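You operate a simulated robot arm through the tools that you are given. There is no shell and no other tool.

The job below is to be done with a simulated two-armed robot. You get a single attempt, and the scene is never put back.

## Task
Make up and seal the sample set on the order card with the blue head.
Fine: each vial in its numbered hole of the long box, the long lid on, one push on the seal knob gives the seal.

It is judged by the outcome, as a careful person would: the job done as asked, and still so three seconds after it is handed in. It fails if anything else is knocked over, pushed out of place, dropped, spilled or broken. A push-on lid holds only when it is set on centred and level and pressed home; a screw cap is set on level and turned clockwise until tight.

## Robot
Two 7-joint arms with fingered hands on one trunk that stands fixed in place. Base frame: the origin is at the foot of the trunk, x ahead of it, y to its left, z up; the work surface is at about z = 0.86. Lengths are in m, angles in degrees, forces in N, time in s.
The left shoulder is at [0.2, 0.135, 0.97], the right one opposite. Payload 4 kg a hand.
The TCP of each hand is the grasp point between the finger pads, 0.025 m short of the fingertips. In the tool frame z runs along the fingers and y along their closing line. Largest opening 0.088 m; the body of the gripper starts 0.029 m behind the TCP. The gripper is a hand of 4 fingers: y runs from the thumb to the fingers, the wrist lies at [-0.013, -0.106, -0.174] in the tool frame, and closing takes about 1.5 s.
Orientation is that of the tool frame in the base frame, as a unit quaternion [x, y, z, w]. With the fingers straight down and the wrist toward the robot, the tool's x, y and z point along [0, 1, 0], [1, 0, 0] and [0, 0, -1] of the base frame.

## Interface
- The arms move only by the tool send_rows. It takes "left_increments", "right_increments" or both (then of equal length, played together; a hand with none holds still); each is one flat list of numbers, 7 for each row, row after row: the shift along the base's x, y, z in units of 250 mm (1.0 is 250 mm), then the turn, a rotation vector about the base's x, y, z in units of 60 degrees (1.0 is 60 degrees), then the opening, from 0 (shut) to 1 (fully open). In form: [dx, dy, dz, rx, ry, rz, hand, dx, dy, dz, rx, ry, rz, hand, ...]. A call has 1 to 20 rows; each row is the pose to reach, as a shift and turn from the pose commanded when the call began. A call with a number of a shift or a turn outside -1 to 1 is refused whole. A row lasts 0.2 s, in which the tool goes at most 0.05 m and 8.6 degrees; a call with a longer step from one row to the next is refused whole, and so is a gripper value outside its range. A pose out of reach is approached as far as the arm can. The call stops where the force on the tool passes 90 N (or 10 N more than at its start, if that is more) or the arm is blocked; 0.2 s more then pass. The fingers move at their own pace (about 0.153 m/s each) and stop on an object; they squeeze with about 28 N. The grip force told is the motor's: it shows also when the fingers shut on nothing. Time passes only in rows, and 0.2 s behind the last, so rows that repeat a pose let the fingers close. The reply holds the time, the measured pose of the TCP, the force on the tool along the base axes, the opening and the grip force, in the units named above and with some noise, with the torque about the TCP (base axes, N m) and any sound that the robot's microphone picked up, and new pictures: "views" is both (left out), scene, wrist or none (wrist: the cameras of the hands that moved).
- Cameras (640 x 400 px; columns grow to the right, rows downward): "scene" is now at [0.1441, -0.01, 1.5824]; the picture's right is [-0.11, -0.99, 0.00], its down [-0.63, 0.07, -0.77] and it looks along [0.77, -0.09, -0.63] (base axes); focal length 345 px, centre (320, 200). "left" rides on the left gripper at [-0.064, -0.083, -0.098] in its tool frame; the picture's right is [-0.62, -0.37, 0.69], its down [0.71, -0.63, 0.30] and it looks along [0.32, 0.68, 0.65] (tool axes); focal length 265 px, centre (320, 200). "right" rides on the right gripper at [0.064, -0.083, -0.098] in its tool frame; the picture's right is [-0.62, 0.37, -0.69], its down [-0.71, -0.63, 0.30] and it looks along [-0.32, 0.68, 0.65] (tool axes); focal length 265 px, centre (320, 200). There is no depth. A picture from a camera that has moved, and an enlarged one, comes with that camera's place and axes in the base frame and with its lens.
- move_column(by): slides the trunk up (or, below 0, down) by that many m; the arms and the scene camera ride with it, the base frame stays. It gives what a move gives, with no picture.
- set_grasp(shape, hand): the hand has 4 fingers and takes this shape, open, in about a second: jaw (thumb against the fingers, like two jaws); tri (thumb and two fingers); tip (a fingertip pinch); poke (one finger out to press); point (the index stretched); flat (the hand flat); cup (the hand cupped); fist (a fist). The gripper value then closes the fingers along that shape, each until it touches; the sizes above hold for jaw. It gives what a move gives, with no picture.
- head_to(pan, tilt): turns the head with the scene camera to pan (to the left, within 97 degrees either way) and tilt (down, from -29 to 69), counted from straight ahead of the robot. It gives what a move gives, and a new picture of the scene camera.
- zoom(camera, box): a new picture of the part [left, top, right, bottom] of that camera's present view, enlarged. The clock stands still meanwhile.
- finish_job(): hands the job in; it is judged then, once.

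Places have to be worked out from the pictures, the camera data and where the tool is seen. Open the grippers and draw the arms clear of the work before you hand the job in, unless the task says otherwise.

The tools are called after "Call:" as a command line: name --argument value ..., lists and objects as JSON in quotes. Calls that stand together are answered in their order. send_rows: Moves the arms, as the interface text tells. Its arguments: {"type":"object","properties":{"left_increments":{"type":"array","items":{"type":"number"}},"right_increments":{"type":"array","items":{"type":"number"}},"views":{"type":"string","enum":["both","scene","wrist","none"]}},"required":[]} The other tools are called the same way: move_column (by) slides the trunk up or down; set_grasp (shape, hand) gives the hand a shape; head_to (pan, tilt) turns the head that bears the scene camera; zoom (camera, box) takes an enlarged picture of a part of a camera's view; finish_job () hands the job in.

At the start:

```text
time: 0.0
left_eef_pos: [0.5491, 0.1816, 1.2126]
left_orientation: [0.707, 0.707, 0.0, 0.0]
left_force: [-0.5, -0.6, -0.7]
left_ft_torque: [-0.01, -0.01, 0.02]
left_finger_gap: 0.0877
left_grip_force: 0.0
left_shape: jaw
right_eef_pos: [0.4748, -0.1856, 1.2794]
right_orientation: [0.708, 0.707, 0.0, 0.0]
right_force: [-0.7, 0.7, 0.3]
right_ft_torque: [0.0, 0.03, -0.01]
right_finger_gap: 0.0877
right_grip_force: 0.0
right_shape: jaw
trunk travel left (down, up): [-0.575, 0.195]
head pan, tilt: [-6.6, 39.4]
```

scene: 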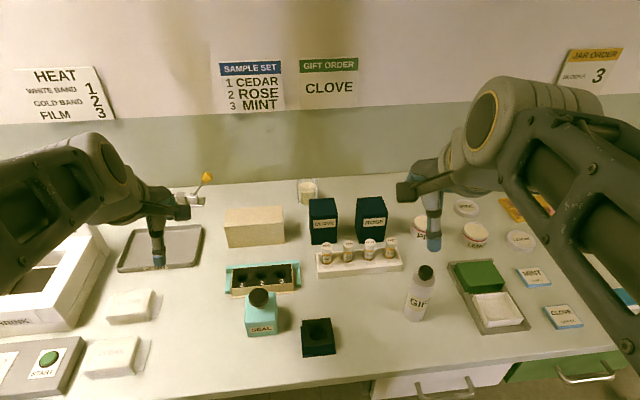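
right: 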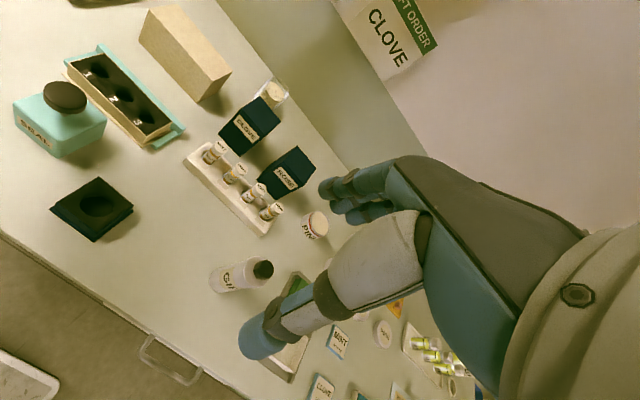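
left: 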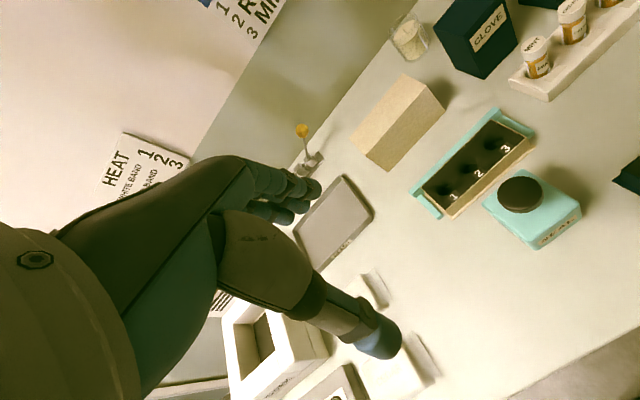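

The order card with the blue head reads SAMPLE SET: 1 CEDAR, 2 ROSE, 3 MINT. I zoom in on the card, the vial rack, and the long box to read the details.

Call:
zoom --camera "scene" --box '[210, 50, 370, 150]'

Call:
zoom --camera "scene" --box '[300, 180, 460, 280]'

Call:
zoom --camera "scene" --box '[200, 190, 360, 290]'

Call:
zoom --camera "scene" --box '[200, 260, 360, 360]'

Call:
zoom --camera "left" --box '[400, 90, 600, 260]'

```text
4.00 times, centred on (290, 100) of scene
camera zoom: at [0.1441, -0.01, 1.5824], right [-0.11, -0.99, 0.0], down [-0.63, 0.07, -0.77], along [0.77, -0.09, -0.63], focal length 1380 px, centre (440, 600)
```

zoom: 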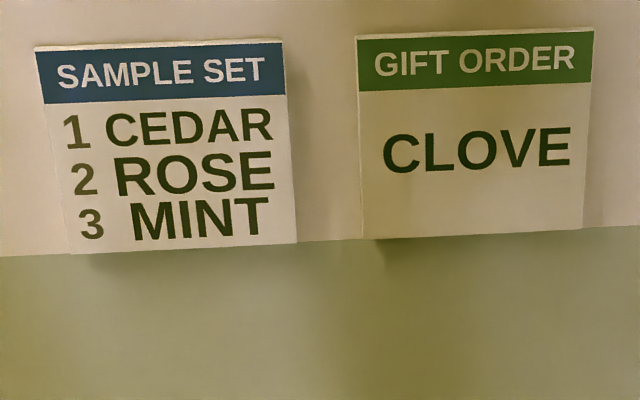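

```text
4.00 times, centred on (380, 230) of scene
camera zoom: at [0.1441, -0.01, 1.5824], right [-0.11, -0.99, 0.0], down [-0.63, 0.07, -0.77], along [0.77, -0.09, -0.63], focal length 1380 px, centre (80, 80)
```

zoom: 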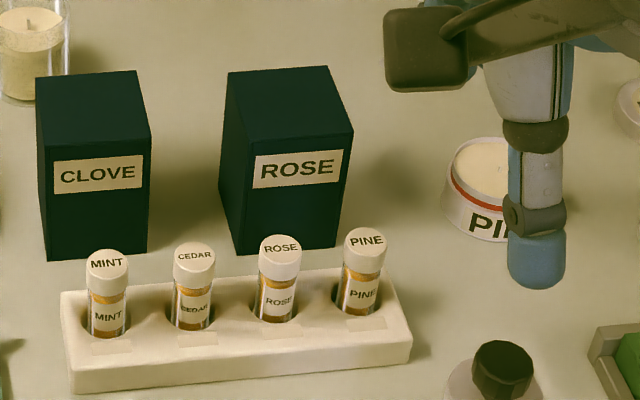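

```text
4.00 times, centred on (280, 240) of scene
camera zoom: at [0.1441, -0.01, 1.5824], right [-0.11, -0.99, 0.0], down [-0.63, 0.07, -0.77], along [0.77, -0.09, -0.63], focal length 1380 px, centre (480, 40)
```

zoom: 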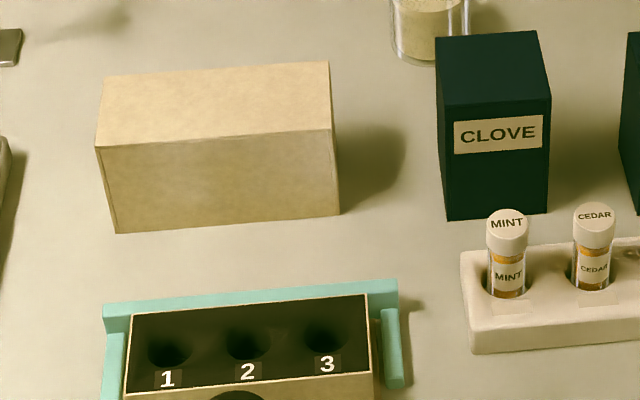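

```text
4.00 times, centred on (280, 310) of scene
camera zoom: at [0.1441, -0.01, 1.5824], right [-0.11, -0.99, 0.0], down [-0.63, 0.07, -0.77], along [0.77, -0.09, -0.63], focal length 1380 px, centre (480, -240)
```

zoom: 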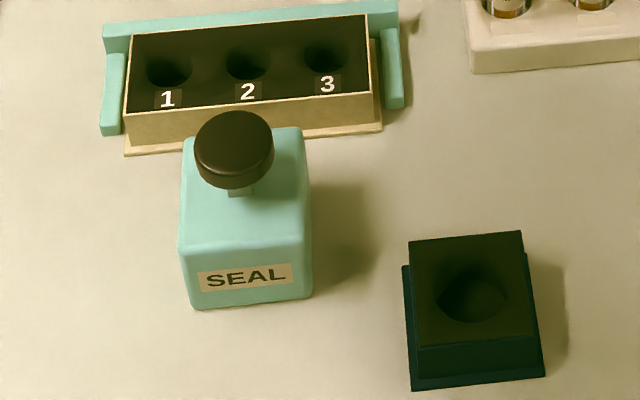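

```text
2.35 times, centred on (500, 175) of left
camera zoom: at [0.4668, 0.1173, 1.3121], right [-0.37, -0.62, -0.69], down [-0.63, 0.71, -0.3], along [0.68, 0.32, -0.65], focal length 624 px, centre (-104, 259)
```

zoom: 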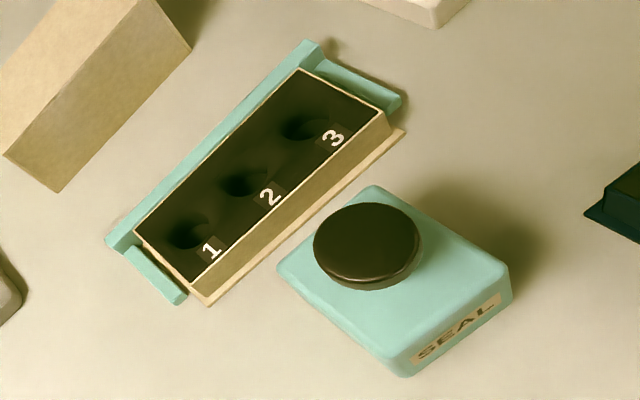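

The card is clear: CEDAR→1, ROSE→2, MINT→3. The long box sits in the teal nest near (0.70, 0.07), the lid behind it near (0.87, 0.09), the SEAL block in front. I zoom harder to measure each of them.

Call:
zoom --camera "scene" --box '[222, 255, 302, 305]'

Call:
zoom --camera "scene" --box '[315, 232, 405, 288]'

Call:
zoom --camera "scene" --box '[216, 198, 296, 248]'

Call:
zoom --camera "scene" --box '[230, 280, 294, 340]'

Call:
zoom --camera "right" --box '[20, 20, 220, 160]'

Call:
zoom --camera "right" --box '[170, 80, 330, 240]'

```text
8.00 times, centred on (262, 280) of scene
camera zoom: at [0.1441, -0.01, 1.5824], right [-0.11, -0.99, 0.0], down [-0.63, 0.07, -0.77], along [0.77, -0.09, -0.63], focal length 2761 px, centre (784, -440)
```

zoom: 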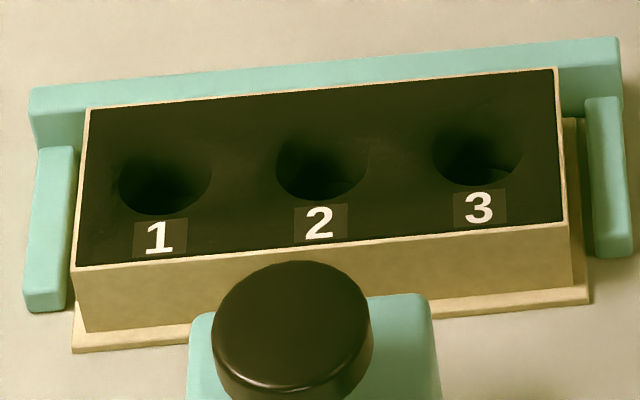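

```text
7.11 times, centred on (360, 260) of scene
camera zoom: at [0.1441, -0.01, 1.5824], right [-0.11, -0.99, 0.0], down [-0.63, 0.07, -0.77], along [0.77, -0.09, -0.63], focal length 2454 px, centre (36, -227)
```

zoom: 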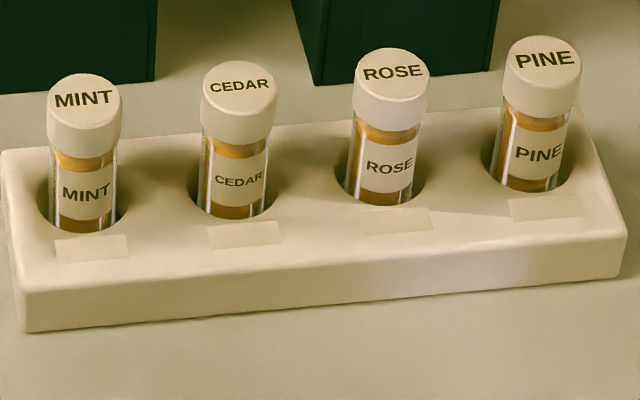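

```text
8.00 times, centred on (256, 223) of scene
camera zoom: at [0.1441, -0.01, 1.5824], right [-0.11, -0.99, 0.0], down [-0.63, 0.07, -0.77], along [0.77, -0.09, -0.63], focal length 2761 px, centre (832, 16)
```

zoom: 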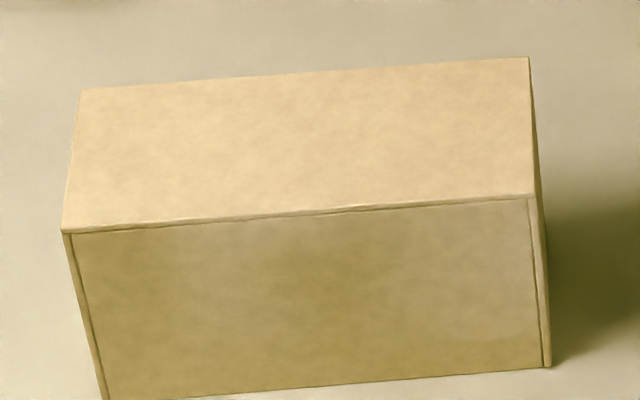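

```text
6.67 times, centred on (262, 310) of scene
camera zoom: at [0.1441, -0.01, 1.5824], right [-0.11, -0.99, 0.0], down [-0.63, 0.07, -0.77], along [0.77, -0.09, -0.63], focal length 2301 px, centre (707, -533)
```

zoom: 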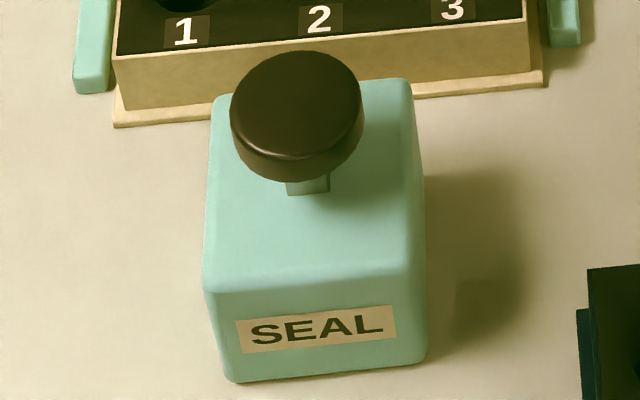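

```text
2.86 times, centred on (120, 90) of right
camera zoom: at [0.3921, -0.1219, 1.3781], right [0.37, -0.62, 0.69], down [-0.63, -0.71, -0.3], along [0.68, -0.32, -0.65], focal length 758 px, centre (891, 514)
```

zoom: 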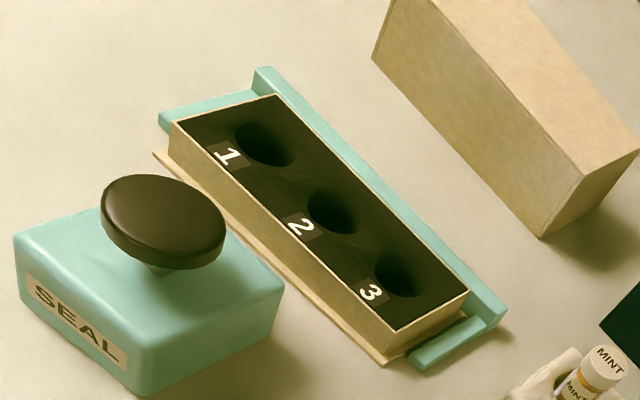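

```text
2.50 times, centred on (250, 160) of right
camera zoom: at [0.3921, -0.1219, 1.3781], right [0.37, -0.62, 0.69], down [-0.63, -0.71, -0.3], along [0.68, -0.32, -0.65], focal length 664 px, centre (495, 300)
```

zoom: 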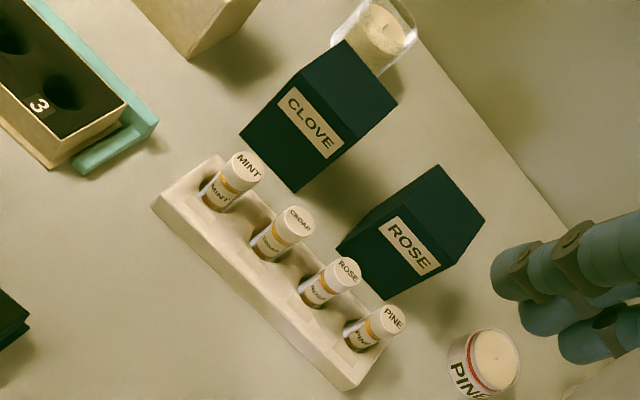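

Measured so far: holes 1/2/3 at about (0.700, 0.118/0.070/0.022), rim z≈0.895; vials at x≈0.738, y≈-0.096 (MINT), -0.152 (CEDAR), -0.207 (ROSE), -0.263 (PINE), cap tops z≈0.940. Next I look at how the hand shapes appear while still clear of everything.

Call:
zoom --camera "right" --box '[200, 120, 440, 390]'

Call:
set_grasp --hand "right" --shape "tri"

Call:
zoom --camera "right" --box '[200, 120, 440, 390]'

Call:
set_grasp --hand "right" --shape "tip"

Call:
zoom --camera "right" --box '[200, 120, 440, 390]'

```text
1.48 times, centred on (320, 255) of right
camera zoom: at [0.3921, -0.1219, 1.3781], right [0.37, -0.62, 0.69], down [-0.63, -0.71, -0.3], along [0.68, -0.32, -0.65], focal length 393 px, centre (320, 118)
```

zoom: 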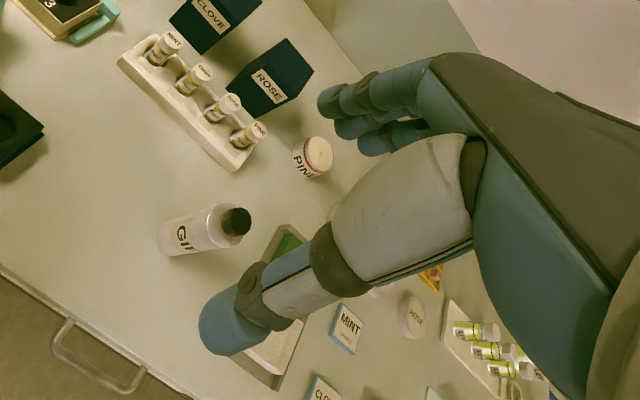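

```text
time: 0.9
left_eef_pos: [0.5504, 0.1814, 1.2131]
left_orientation: [0.707, 0.708, 0.0, 0.0]
left_force: [0.8, 0.0, -0.4]
left_ft_torque: [-0.03, 0.0, -0.01]
left_finger_gap: 0.0875
left_grip_force: 0.1
left_shape: jaw
right_eef_pos: [0.4763, -0.1866, 1.2787]
right_orientation: [0.707, 0.707, 0.001, 0.0]
right_force: [0.1, -0.9, -0.8]
right_ft_torque: [0.0, 0.01, -0.03]
right_finger_gap: 0.0875
right_grip_force: 0.0
right_shape: tri
trunk travel left (down, up): [-0.575, 0.195]
head pan, tilt: [-6.6, 39.4]
```

```text
1.48 times, centred on (320, 255) of right
camera zoom: at [0.3921, -0.1219, 1.3781], right [0.37, -0.62, 0.69], down [-0.63, -0.71, -0.3], along [0.68, -0.32, -0.65], focal length 393 px, centre (320, 118)
```

zoom: 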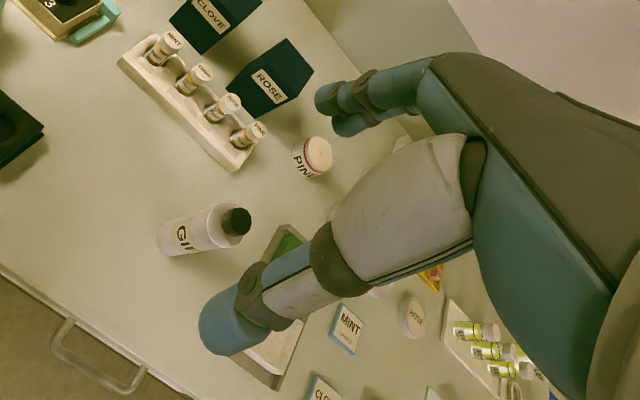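

```text
time: 1.8
left_eef_pos: [0.5491, 0.1813, 1.2132]
left_orientation: [0.708, 0.706, 0.0, 0.0]
left_force: [-0.9, 0.0, 0.1]
left_ft_torque: [0.04, 0.06, -0.01]
left_finger_gap: 0.0876
left_grip_force: 0.1
left_shape: jaw
right_eef_pos: [0.4745, -0.1857, 1.2801]
right_orientation: [0.707, 0.708, -0.001, 0.0]
right_force: [-0.3, -0.1, -0.3]
right_ft_torque: [-0.01, 0.02, 0.0]
right_finger_gap: 0.0877
right_grip_force: 0.1
right_shape: tip
trunk travel left (down, up): [-0.575, 0.195]
head pan, tilt: [-6.6, 39.4]
```

```text
1.48 times, centred on (320, 255) of right
camera zoom: at [0.3921, -0.1219, 1.3781], right [0.37, -0.62, 0.69], down [-0.63, -0.71, -0.3], along [0.68, -0.32, -0.65], focal length 393 px, centre (320, 118)
```

zoom: 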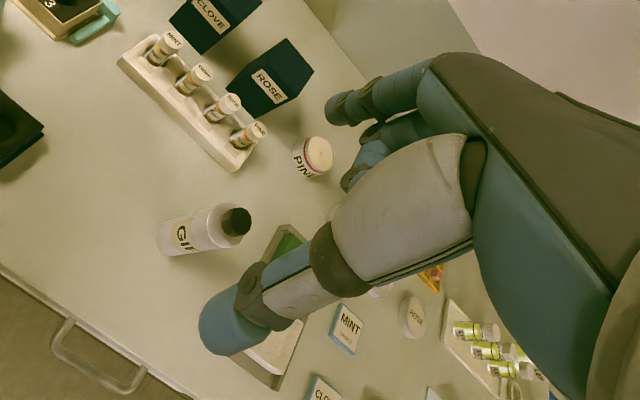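

The shapes mainly differ in which fingers are out; I set tri and close it partly in free air to see how thumb and fingers meet at the TCP.

Call:
set_grasp --hand "right" --shape "tri"

Call:
send_rows --right_increments '[0, 0, 0, 0, 0, 0, 0.3, 0, 0, 0, 0, 0, 0, 0.3, 0, 0, 0, 0, 0, 0, 0.3, 0, 0, 0, 0, 0, 0, 0.3, 0, 0, 0, 0, 0, 0, 0.3, 0, 0, 0, 0, 0, 0, 0.3]' --views "both"

Call:
zoom --camera "right" --box '[200, 120, 440, 390]'

Call:
zoom --camera "scene" --box '[380, 60, 540, 260]'

```text
time: 2.7
left_eef_pos: [0.5502, 0.182, 1.2127]
left_orientation: [0.707, 0.707, -0.001, 0.0]
left_force: [-0.2, -0.6, 1.0]
left_ft_torque: [0.02, 0.01, -0.01]
left_finger_gap: 0.0874
left_grip_force: 0.2
left_shape: jaw
right_eef_pos: [0.4767, -0.1854, 1.2792]
right_orientation: [0.707, 0.707, 0.001, 0.001]
right_force: [-0.6, 1.0, -0.7]
right_ft_torque: [0.0, 0.0, 0.0]
right_finger_gap: 0.0877
right_grip_force: 0.1
right_shape: tri
trunk travel left (down, up): [-0.575, 0.195]
head pan, tilt: [-6.6, 39.4]
```

```text
time: 4.1
left_eef_pos: [0.5502, 0.1819, 1.2129]
left_orientation: [0.708, 0.707, 0.0, 0.0]
left_force: [0.9, 0.0, 0.3]
left_ft_torque: [0.0, 0.02, 0.02]
left_finger_gap: 0.0877
left_grip_force: 0.1
left_shape: jaw
right_eef_pos: [0.4764, -0.1843, 1.2793]
right_orientation: [0.707, 0.707, 0.0, 0.0]
right_force: [0.6, -0.2, 1.0]
right_ft_torque: [-0.01, -0.01, 0.01]
right_finger_gap: 0.0264
right_grip_force: 0.1
right_shape: tri
trunk travel left (down, up): [-0.575, 0.195]
head pan, tilt: [-6.6, 39.4]
camera scene: at [0.1441, -0.01, 1.5824], right [-0.11, -0.99, 0.0], down [-0.63, 0.07, -0.77], along [0.77, -0.09, -0.63], focal length 345 px, centre (320, 200)
camera right: at [0.3921, -0.1219, 1.3781], right [0.37, -0.62, 0.69], down [-0.63, -0.71, -0.3], along [0.68, -0.32, -0.65], focal length 265 px, centre (320, 200)
```

scene: 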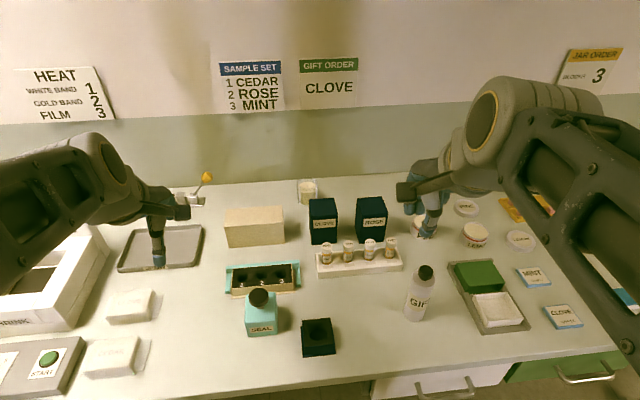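
right: 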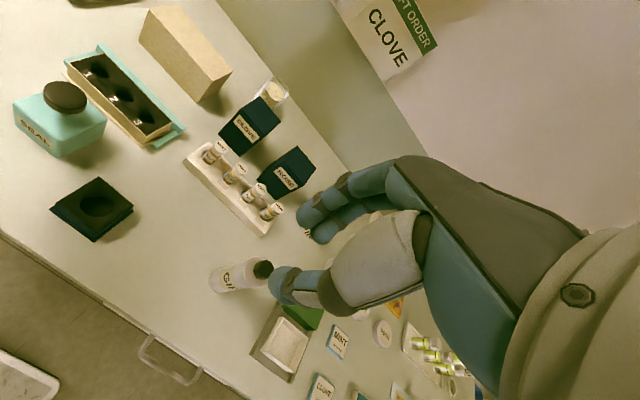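

```text
1.48 times, centred on (320, 255) of right
camera zoom: at [0.3921, -0.1219, 1.3781], right [0.37, -0.62, 0.69], down [-0.63, -0.71, -0.3], along [0.68, -0.32, -0.65], focal length 393 px, centre (320, 118)
```

zoom: 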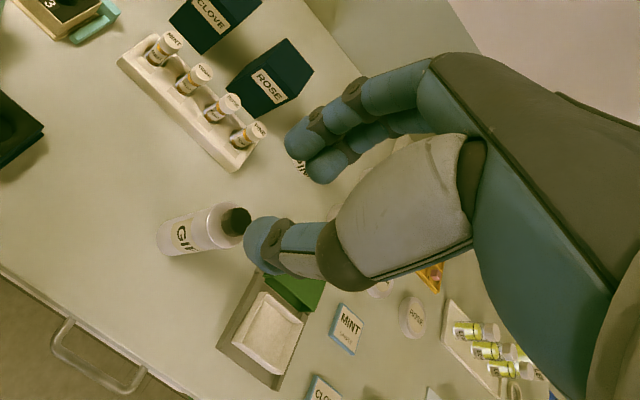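

```text
2.00 times, centred on (460, 160) of scene
camera zoom: at [0.1441, -0.01, 1.5824], right [-0.11, -0.99, 0.0], down [-0.63, 0.07, -0.77], along [0.77, -0.09, -0.63], focal length 690 px, centre (40, 280)
```

zoom: 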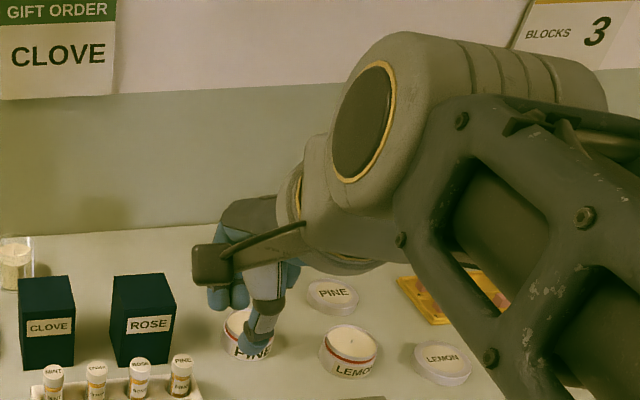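

Tri brings thumb and two fingers together at the TCP as described. I move the right hand to hover in front-above of the rack, half open, keeping well above everything.

Call:
send_rows --right_increments '[0.09, 0.013, -0.05, 0, 0, 0, 0.5, 0.18, 0.027, -0.11, 0, 0, 0, 0.5, 0.27, 0.04, -0.18, 0, 0, 0, 0.5, 0.36, 0.053, -0.25, 0, 0, 0, 0.5, 0.45, 0.067, -0.32, 0, 0, 0, 0.5, 0.54, 0.08, -0.39, 0, 0, 0, 0.5, 0.63, 0.093, -0.46, 0, 0, 0, 0.5, 0.72, 0.107, -0.54, 0, 0, 0, 0.5, 0.81, 0.12, -0.62, 0, 0, 0, 0.5, 0.898, 0.133, -0.7, 0, 0, 0, 0.5, 0.898, 0.133, -0.7, 0, 0, 0, 0.5]' --views "both"

Call:
zoom --camera "scene" --box '[280, 140, 440, 290]'

```text
time: 6.5
left_eef_pos: [0.5494, 0.1823, 1.2136]
left_orientation: [0.708, 0.706, -0.001, 0.0]
left_force: [-0.3, 0.9, 0.1]
left_ft_torque: [-0.04, 0.01, 0.0]
left_finger_gap: 0.0877
left_grip_force: 0.1
left_shape: jaw
right_eef_pos: [0.7005, -0.1515, 1.1035]
right_orientation: [0.707, 0.707, 0.0, 0.0]
right_force: [-0.8, -0.6, -0.5]
right_ft_torque: [0.0, 0.02, 0.01]
right_finger_gap: 0.0436
right_grip_force: 0.0
right_shape: tri
trunk travel left (down, up): [-0.575, 0.195]
head pan, tilt: [-6.6, 39.4]
camera scene: at [0.144, -0.01, 1.5824], right [-0.11, -0.99, 0.0], down [-0.63, 0.07, -0.77], along [0.77, -0.09, -0.63], focal length 345 px, centre (320, 200)
camera right: at [0.6173, -0.0892, 1.2023], right [0.37, -0.62, 0.69], down [-0.63, -0.71, -0.3], along [0.68, -0.32, -0.65], focal length 265 px, centre (320, 200)
```

scene: 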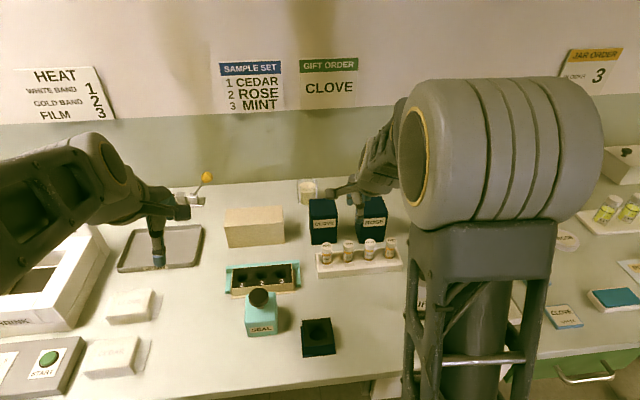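
right: 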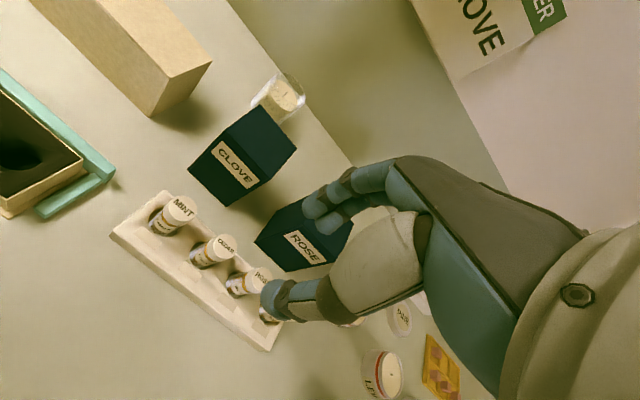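

```text
2.67 times, centred on (360, 215) of scene
camera zoom: at [0.144, -0.01, 1.5824], right [-0.11, -0.99, 0.0], down [-0.63, 0.07, -0.77], along [0.77, -0.09, -0.63], focal length 920 px, centre (213, 160)
```

zoom: 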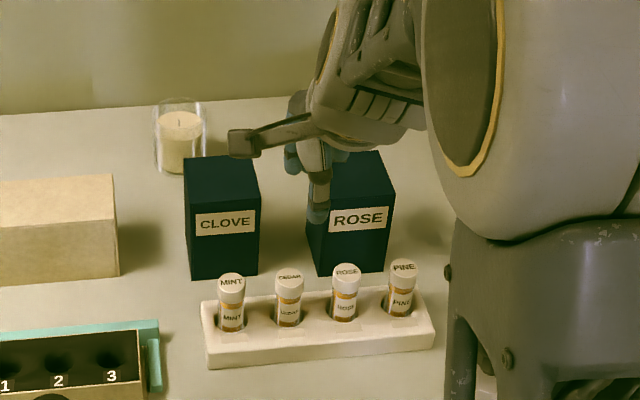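

CEDAR's cap from the wrist camera computes to about (0.743, -0.151), agreeing with the scene estimate. I lower to just above it (tips at about z=0.96) and check alignment.

Call:
send_rows --right_increments '[0.05, 0, -0.1, 0, 0, 0, 0.5, 0.1, 0, -0.2, 0, 0, 0, 0.5, 0.152, 0, -0.3, 0, 0, 0, 0.5, 0.152, 0, -0.4, 0, 0, 0, 0.5, 0.152, 0, -0.47, 0, 0, 0, 0.5, 0.152, 0, -0.47, 0, 0, 0, 0.5]' --views "both"

Call:
zoom --camera "right" --box '[200, 150, 400, 330]'

Call:
zoom --camera "scene" --box '[300, 170, 420, 290]'

```text
time: 7.9
left_eef_pos: [0.5498, 0.1818, 1.2125]
left_orientation: [0.707, 0.707, 0.0, 0.0]
left_force: [0.2, 1.5, 0.0]
left_ft_torque: [0.0, 0.0, 0.01]
left_finger_gap: 0.0875
left_grip_force: 0.1
left_shape: jaw
right_eef_pos: [0.7374, -0.1531, 0.9857]
right_orientation: [0.707, 0.707, 0.0, 0.0]
right_force: [-0.3, 0.8, -0.1]
right_ft_torque: [0.03, 0.0, 0.0]
right_finger_gap: 0.0434
right_grip_force: 0.1
right_shape: tri
trunk travel left (down, up): [-0.575, 0.195]
head pan, tilt: [-6.6, 39.4]
camera scene: at [0.1441, -0.01, 1.5824], right [-0.11, -0.99, 0.0], down [-0.63, 0.07, -0.77], along [0.77, -0.09, -0.63], focal length 345 px, centre (320, 200)
camera right: at [0.6545, -0.089, 1.0848], right [0.37, -0.62, 0.69], down [-0.63, -0.71, -0.3], along [0.68, -0.32, -0.65], focal length 265 px, centre (320, 200)
```

scene: 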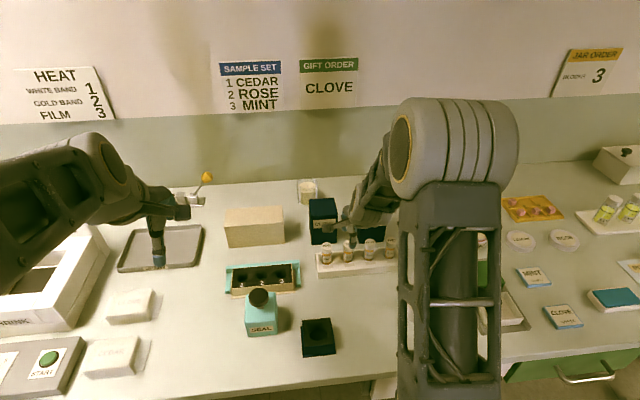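
right: 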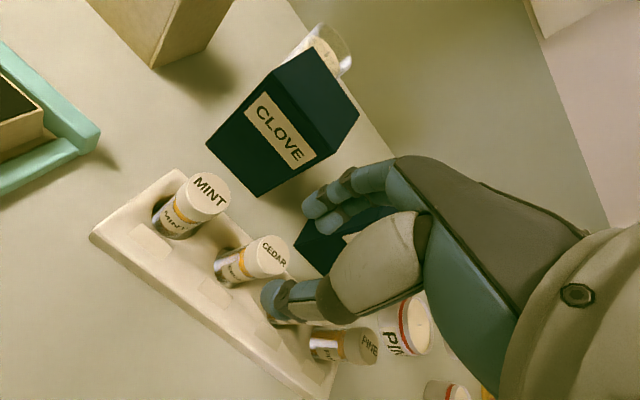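

```text
2.22 times, centred on (300, 240) of right
camera zoom: at [0.6545, -0.089, 1.0848], right [0.37, -0.62, 0.69], down [-0.63, -0.71, -0.3], along [0.68, -0.32, -0.65], focal length 590 px, centre (364, 111)
```

zoom: 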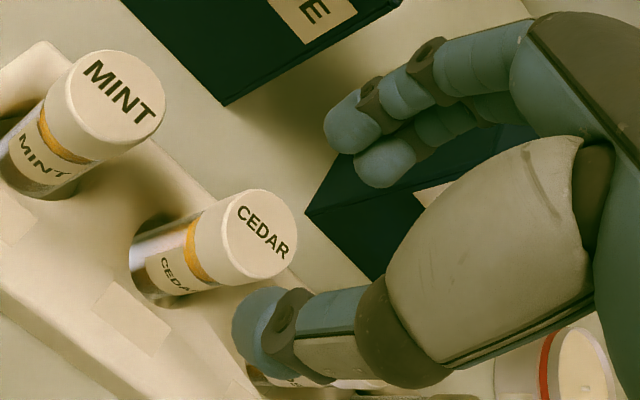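

```text
3.33 times, centred on (360, 230) of scene
camera zoom: at [0.1441, -0.01, 1.5824], right [-0.11, -0.99, 0.0], down [-0.63, 0.07, -0.77], along [0.77, -0.09, -0.63], focal length 1150 px, centre (187, 100)
```

zoom: 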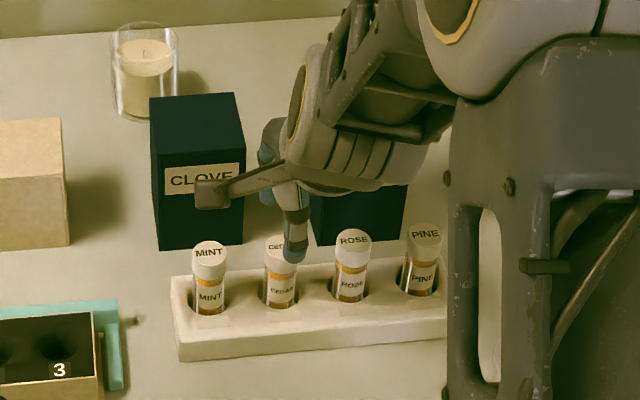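

By the wrist camera, CEDAR's cap axis sits at the TCP within about 1 mm. I descend 55 mm to z≈0.930 so the pads straddle the cap, then look before closing.

Call:
send_rows --right_increments '[0, 0, -0.07, 0, 0, 0, 0.5, 0, 0, -0.13, 0, 0, 0, 0.5, 0, 0, -0.18, 0, 0, 0, 0.5, 0, 0, -0.222, 0, 0, 0, 0.5, 0, 0, -0.222, 0, 0, 0, 0.5]' --views "wrist"

Call:
zoom --camera "right" --box '[200, 150, 400, 330]'

Call:
zoom --camera "scene" --box '[300, 170, 420, 290]'

```text
time: 9.1
left_eef_pos: [0.5494, 0.1815, 1.2128]
left_orientation: [0.707, 0.707, 0.0, -0.001]
left_force: [-0.4, -0.3, 1.0]
left_ft_torque: [-0.01, 0.01, 0.01]
left_finger_gap: 0.0873
left_grip_force: 0.1
left_shape: jaw
right_eef_pos: [0.7365, -0.1526, 0.9299]
right_orientation: [0.707, 0.707, 0.0, 0.0]
right_force: [0.2, 0.4, 0.2]
right_ft_torque: [0.0, -0.02, 0.0]
right_finger_gap: 0.0436
right_grip_force: 0.1
right_shape: tri
trunk travel left (down, up): [-0.575, 0.195]
head pan, tilt: [-6.6, 39.4]
camera right: at [0.6543, -0.0888, 1.0296], right [0.37, -0.62, 0.69], down [-0.63, -0.71, -0.3], along [0.68, -0.32, -0.65], focal length 265 px, centre (320, 200)
```

right: 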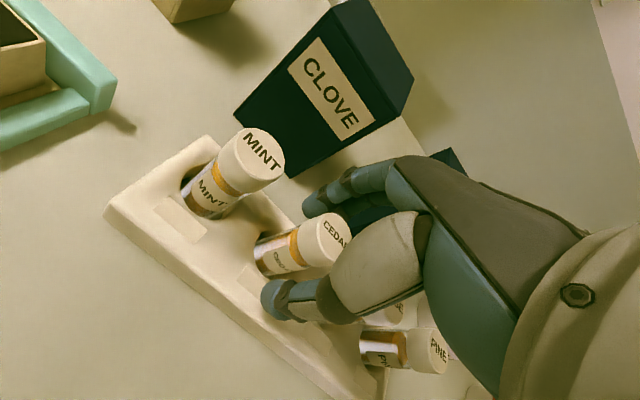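

```text
2.22 times, centred on (300, 240) of right
camera zoom: at [0.6543, -0.0888, 1.0296], right [0.37, -0.62, 0.69], down [-0.63, -0.71, -0.3], along [0.68, -0.32, -0.65], focal length 590 px, centre (364, 111)
```

zoom: 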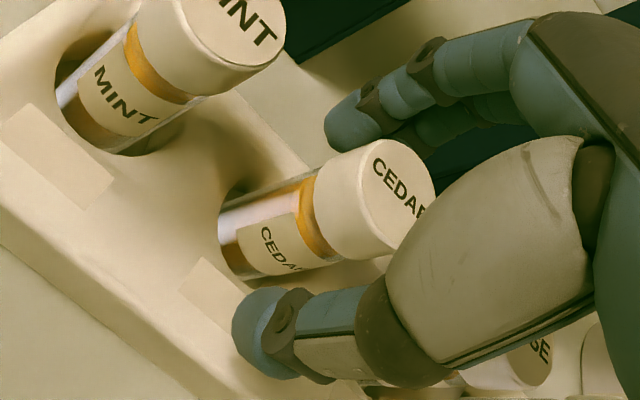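

```text
3.33 times, centred on (360, 230) of scene
camera zoom: at [0.1441, -0.01, 1.5824], right [-0.11, -0.99, 0.0], down [-0.63, 0.07, -0.77], along [0.77, -0.09, -0.63], focal length 1150 px, centre (187, 100)
```

zoom: 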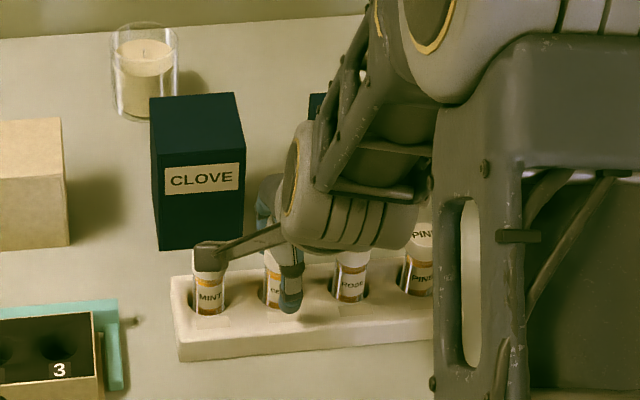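

The cap sits centred between thumb and fingers with neighbours clear. I close on it and let the fingers settle.

Call:
send_rows --right_increments '[0, 0, 0, 0, 0, 0, 0.3, 0, 0, 0, 0, 0, 0, 0.2, 0, 0, 0, 0, 0, 0, 0.1, 0, 0, 0, 0, 0, 0, 0, 0, 0, 0, 0, 0, 0, 0, 0, 0, 0, 0, 0, 0, 0, 0, 0, 0, 0, 0, 0, 0]' --views "wrist"

Call:
zoom --camera "right" --box '[200, 150, 400, 330]'

```text
time: 10.7
left_eef_pos: [0.5492, 0.1821, 1.2127]
left_orientation: [0.707, 0.707, -0.001, 0.0]
left_force: [-0.2, -0.8, -0.3]
left_ft_torque: [-0.03, 0.0, -0.03]
left_finger_gap: 0.0877
left_grip_force: 0.0
left_shape: jaw
right_eef_pos: [0.7379, -0.1516, 0.9312]
right_orientation: [0.707, 0.707, 0.0, 0.0]
right_force: [0.4, 0.0, 0.8]
right_ft_torque: [-0.01, -0.01, 0.02]
right_finger_gap: 0.0172
right_grip_force: 28.2
right_shape: tri
trunk travel left (down, up): [-0.575, 0.195]
head pan, tilt: [-6.6, 39.4]
camera right: at [0.6543, -0.0888, 1.0298], right [0.37, -0.62, 0.69], down [-0.63, -0.71, -0.3], along [0.68, -0.32, -0.65], focal length 265 px, centre (320, 200)
```

right: 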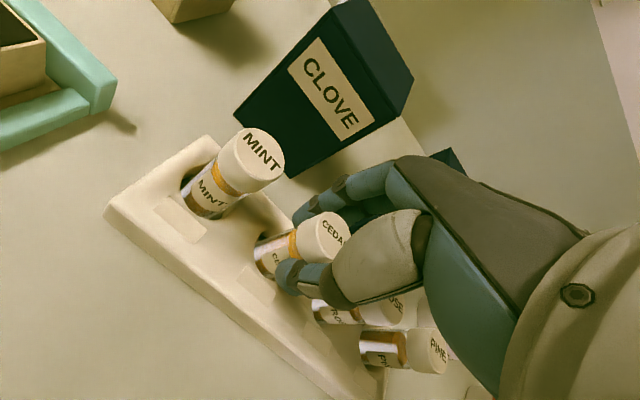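

```text
2.22 times, centred on (300, 240) of right
camera zoom: at [0.6543, -0.0888, 1.0298], right [0.37, -0.62, 0.69], down [-0.63, -0.71, -0.3], along [0.68, -0.32, -0.65], focal length 590 px, centre (364, 111)
```

zoom: 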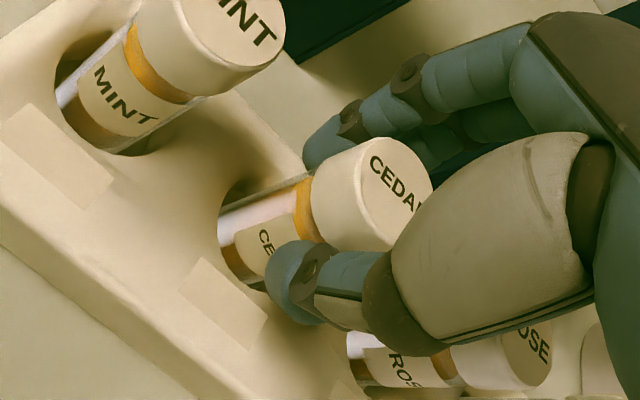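

Grip force 28 N with a gap of 17 mm: the vial is held. I lift it straight up 120 mm and check how it hangs.

Call:
send_rows --right_increments '[0, 0, 0.04, 0, 0, 0, 0, 0, 0, 0.1, 0, 0, 0, 0, 0, 0, 0.18, 0, 0, 0, 0, 0, 0, 0.26, 0, 0, 0, 0, 0, 0, 0.34, 0, 0, 0, 0, 0, 0, 0.42, 0, 0, 0, 0, 0, 0, 0.48, 0, 0, 0, 0, 0, 0, 0.48, 0, 0, 0, 0]' --views "both"

Call:
zoom --camera "right" --box '[200, 150, 400, 330]'

Call:
zoom --camera "scene" --box '[300, 170, 420, 290]'

```text
time: 12.5
left_eef_pos: [0.55, 0.1804, 1.2121]
left_orientation: [0.708, 0.707, -0.001, 0.0]
left_force: [-0.4, -0.1, 0.3]
left_ft_torque: [-0.02, 0.03, -0.03]
left_finger_gap: 0.0871
left_grip_force: 0.1
left_shape: jaw
right_eef_pos: [0.7391, -0.1515, 1.0508]
right_orientation: [0.707, 0.707, 0.0, 0.001]
right_force: [-0.7, -0.3, -0.1]
right_ft_torque: [0.01, -0.01, -0.03]
right_finger_gap: 0.0171
right_grip_force: 27.8
right_shape: tri
trunk travel left (down, up): [-0.575, 0.195]
head pan, tilt: [-6.6, 39.4]
camera scene: at [0.1441, -0.01, 1.5824], right [-0.11, -0.99, 0.0], down [-0.63, 0.07, -0.77], along [0.77, -0.09, -0.63], focal length 345 px, centre (320, 200)
camera right: at [0.6552, -0.0885, 1.1499], right [0.37, -0.62, 0.69], down [-0.63, -0.71, -0.3], along [0.68, -0.32, -0.65], focal length 265 px, centre (320, 200)
```

scene: 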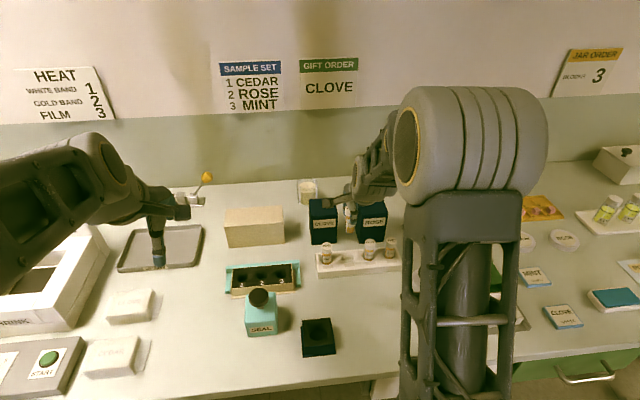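
right: 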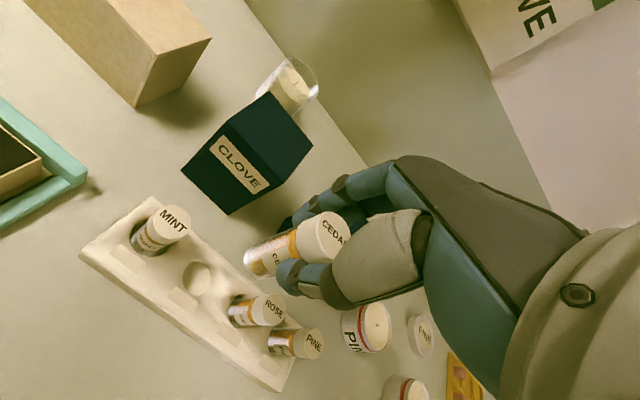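

```text
2.22 times, centred on (300, 240) of right
camera zoom: at [0.6552, -0.0885, 1.1499], right [0.37, -0.62, 0.69], down [-0.63, -0.71, -0.3], along [0.68, -0.32, -0.65], focal length 590 px, centre (364, 111)
```

zoom: 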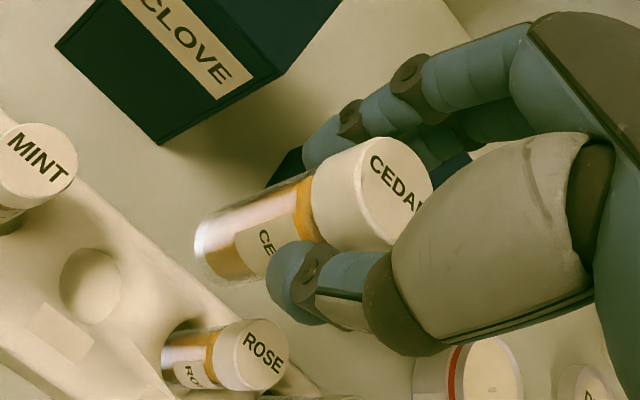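

```text
3.33 times, centred on (360, 230) of scene
camera zoom: at [0.1441, -0.01, 1.5824], right [-0.11, -0.99, 0.0], down [-0.63, 0.07, -0.77], along [0.77, -0.09, -0.63], focal length 1150 px, centre (187, 100)
```

zoom: 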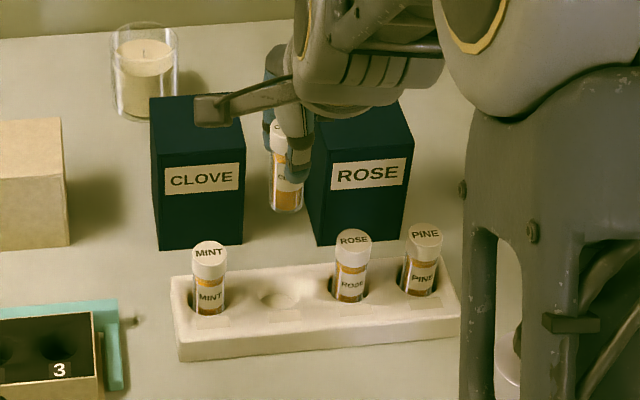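

CEDAR hangs straight in the grip, its bottom about 65 mm below the TCP. Before carrying it to hole 1 I move the left hand outward to y≈0.40 so the arms don't meet.

Call:
send_rows --left_increments '[0, 0.12, 0.02, 0, 0, 0, 1, 0, 0.24, 0.04, 0, 0, 0, 1, 0, 0.36, 0.06, 0, 0, 0, 1, 0, 0.48, 0.08, 0, 0, 0, 1, 0, 0.6, 0.1, 0, 0, 0, 1, 0, 0.72, 0.12, 0, 0, 0, 1, 0, 0.84, 0.14, 0, 0, 0, 1, 0, 0.92, 0.16, 0, 0, 0, 1, 0, 0.92, 0.16, 0, 0, 0, 1]' --views "scene"

```text
time: 14.5
left_eef_pos: [0.5503, 0.4112, 1.2528]
left_orientation: [0.707, 0.707, 0.001, 0.0]
left_force: [-0.4, 0.9, 0.4]
left_ft_torque: [0.0, -0.05, -0.05]
left_finger_gap: 0.0879
left_grip_force: 0.1
left_shape: jaw
right_eef_pos: [0.74, -0.1527, 1.0502]
right_orientation: [0.707, 0.707, 0.0, 0.0]
right_force: [0.3, 0.5, -0.3]
right_ft_torque: [0.01, -0.04, -0.01]
right_finger_gap: 0.0172
right_grip_force: 27.5
right_shape: tri
trunk travel left (down, up): [-0.575, 0.195]
head pan, tilt: [-6.6, 39.4]
camera scene: at [0.1441, -0.01, 1.5824], right [-0.11, -0.99, 0.0], down [-0.63, 0.07, -0.77], along [0.77, -0.09, -0.63], focal length 345 px, centre (320, 200)
```

scene: 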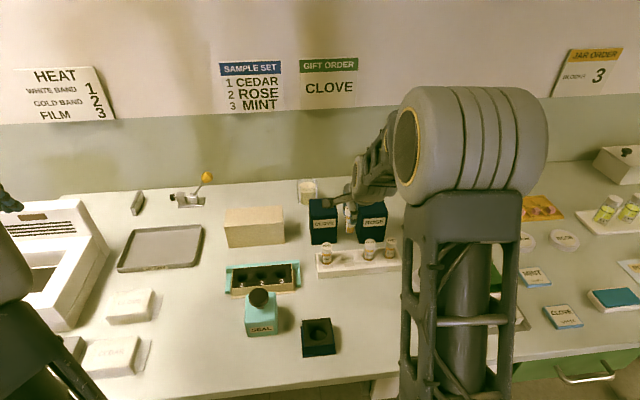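

The left arm is well clear. I carry CEDAR at z≈1.05 across to near the box, 28 mm short of hole 1.

Call:
send_rows --right_increments '[-0.01, 0.06, 0, 0, 0, 0, 0, -0.025, 0.16, 0, 0, 0, 0, 0, -0.04, 0.26, 0, 0, 0, 0, 0, -0.056, 0.36, 0, 0, 0, 0, 0, -0.072, 0.46, 0, 0, 0, 0, 0, -0.088, 0.56, 0, 0, 0, 0, 0, -0.104, 0.66, 0, 0, 0, 0, 0, -0.12, 0.76, 0, 0, 0, 0, 0, -0.136, 0.86, 0, 0, 0, 0, 0, -0.152, 0.968, 0, 0, 0, 0, 0, -0.152, 0.968, 0, 0, 0, 0, 0]' --views "both"

```text
time: 16.9
left_eef_pos: [0.5501, 0.4116, 1.2523]
left_orientation: [0.707, 0.707, 0.0, 0.0]
left_force: [1.1, 0.4, 0.5]
left_ft_torque: [-0.02, -0.02, -0.05]
left_finger_gap: 0.0874
left_grip_force: 0.0
left_shape: jaw
right_eef_pos: [0.7001, 0.0891, 1.0519]
right_orientation: [0.707, 0.707, 0.0, 0.001]
right_force: [-0.3, -0.7, -0.2]
right_ft_torque: [0.02, 0.02, 0.0]
right_finger_gap: 0.0168
right_grip_force: 27.9
right_shape: tri
trunk travel left (down, up): [-0.575, 0.195]
head pan, tilt: [-6.6, 39.4]
camera scene: at [0.1441, -0.01, 1.5824], right [-0.11, -0.99, 0.0], down [-0.63, 0.07, -0.77], along [0.77, -0.09, -0.63], focal length 345 px, centre (320, 200)
camera right: at [0.6161, 0.1533, 1.1502], right [0.37, -0.62, 0.69], down [-0.63, -0.71, -0.3], along [0.68, -0.32, -0.65], focal length 265 px, centre (320, 200)
```

scene: 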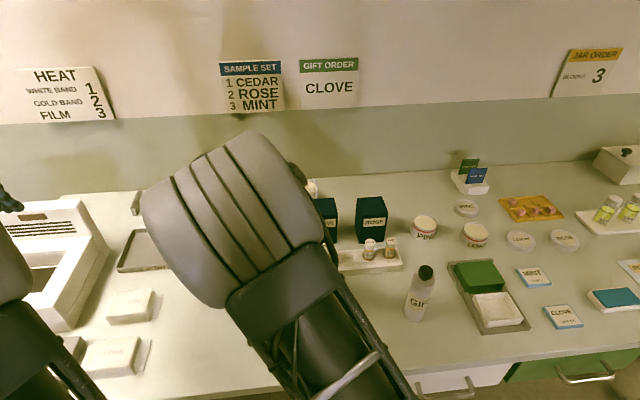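
right: 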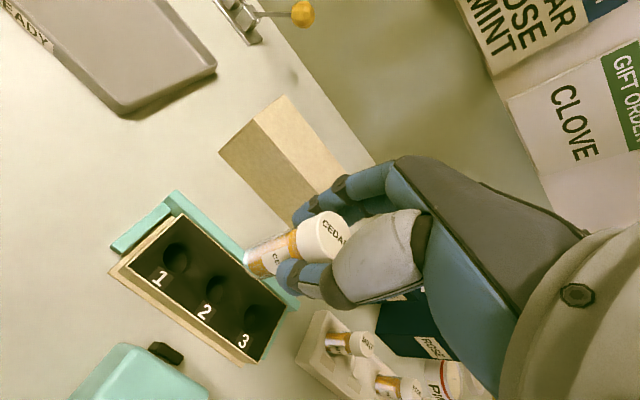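

The elbow hides the box from the head, but the wrist camera sees it well. I zoom there to locate hole 1 relative to the vial.

Call:
zoom --camera "right" --box '[100, 180, 360, 370]'

Call:
zoom --camera "right" --box '[100, 180, 300, 305]'

```text
2.11 times, centred on (230, 275) of right
camera zoom: at [0.6161, 0.1533, 1.1502], right [0.37, -0.62, 0.69], down [-0.63, -0.71, -0.3], along [0.68, -0.32, -0.65], focal length 559 px, centre (510, 42)
```

zoom: 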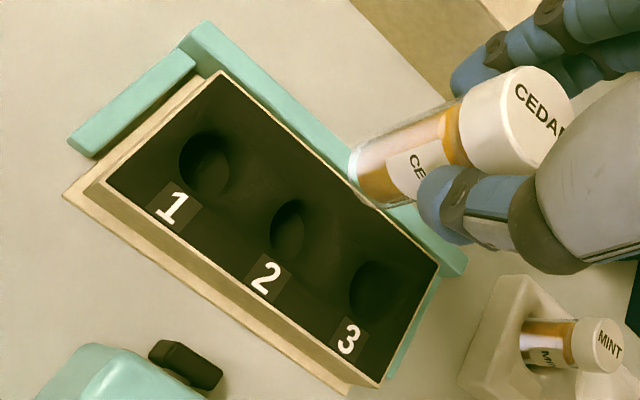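

```text
3.20 times, centred on (200, 242) of right
camera zoom: at [0.6161, 0.1533, 1.1502], right [0.37, -0.62, 0.69], down [-0.63, -0.71, -0.3], along [0.68, -0.32, -0.65], focal length 849 px, centre (704, 64)
```

zoom: 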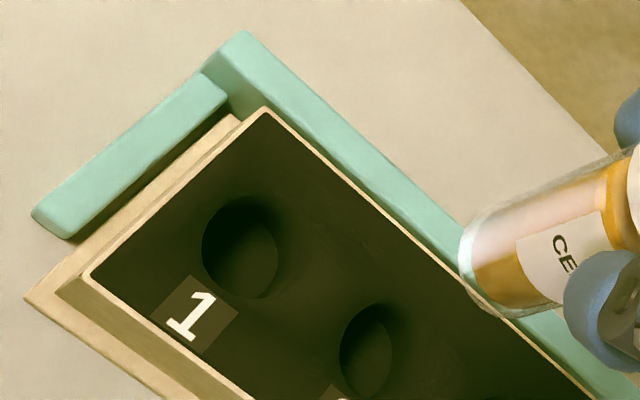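

Box rim corners from both cameras agree: centre (0.700, 0.0695), rim z≈0.8945. I move over hole 1 (y≈0.119) with the vial bottom about 25 mm above the rim and look again.

Call:
send_rows --right_increments '[0, 0.06, 0, 0, 0, 0, 0, 0, 0.116, -0.03, 0, 0, 0, 0, 0, 0.116, -0.1, 0, 0, 0, 0, 0, 0.116, -0.17, 0, 0, 0, 0, 0, 0.116, -0.245, 0, 0, 0, 0, 0, 0.116, -0.245, 0, 0, 0, 0]' --views "both"

Call:
zoom --camera "right" --box '[160, 160, 400, 310]'

```text
time: 18.3
left_eef_pos: [0.5493, 0.4116, 1.2523]
left_orientation: [0.707, 0.708, 0.0, 0.0]
left_force: [-0.1, 0.0, 0.5]
left_ft_torque: [0.01, -0.03, 0.02]
left_finger_gap: 0.0874
left_grip_force: 0.0
left_shape: jaw
right_eef_pos: [0.6997, 0.1182, 0.9895]
right_orientation: [0.707, 0.707, -0.001, 0.0]
right_force: [0.3, 0.5, -0.5]
right_ft_torque: [-0.03, -0.02, 0.0]
right_finger_gap: 0.0171
right_grip_force: 27.4
right_shape: tri
trunk travel left (down, up): [-0.575, 0.195]
head pan, tilt: [-6.6, 39.4]
camera scene: at [0.1441, -0.01, 1.5824], right [-0.11, -0.99, 0.0], down [-0.63, 0.07, -0.77], along [0.77, -0.09, -0.63], focal length 345 px, centre (320, 200)
camera right: at [0.6158, 0.1823, 1.0885], right [0.37, -0.62, 0.69], down [-0.63, -0.71, -0.3], along [0.68, -0.32, -0.65], focal length 265 px, centre (320, 200)
```

scene: 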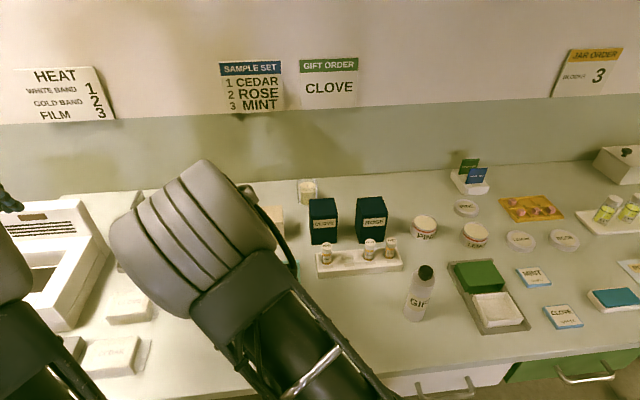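
right: 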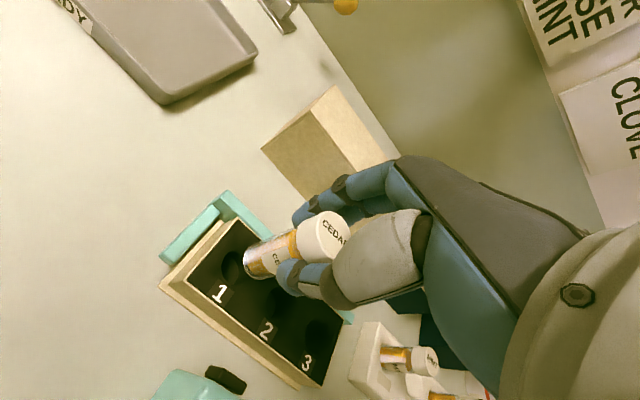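

```text
2.67 times, centred on (280, 235) of right
camera zoom: at [0.6158, 0.1823, 1.0885], right [0.37, -0.62, 0.69], down [-0.63, -0.71, -0.3], along [0.68, -0.32, -0.65], focal length 708 px, centre (427, 107)
```

zoom: 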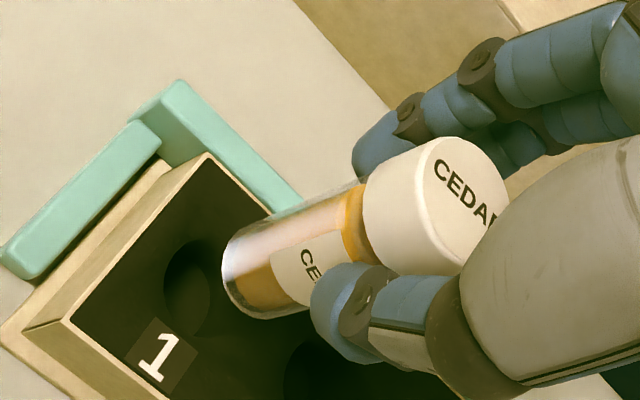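

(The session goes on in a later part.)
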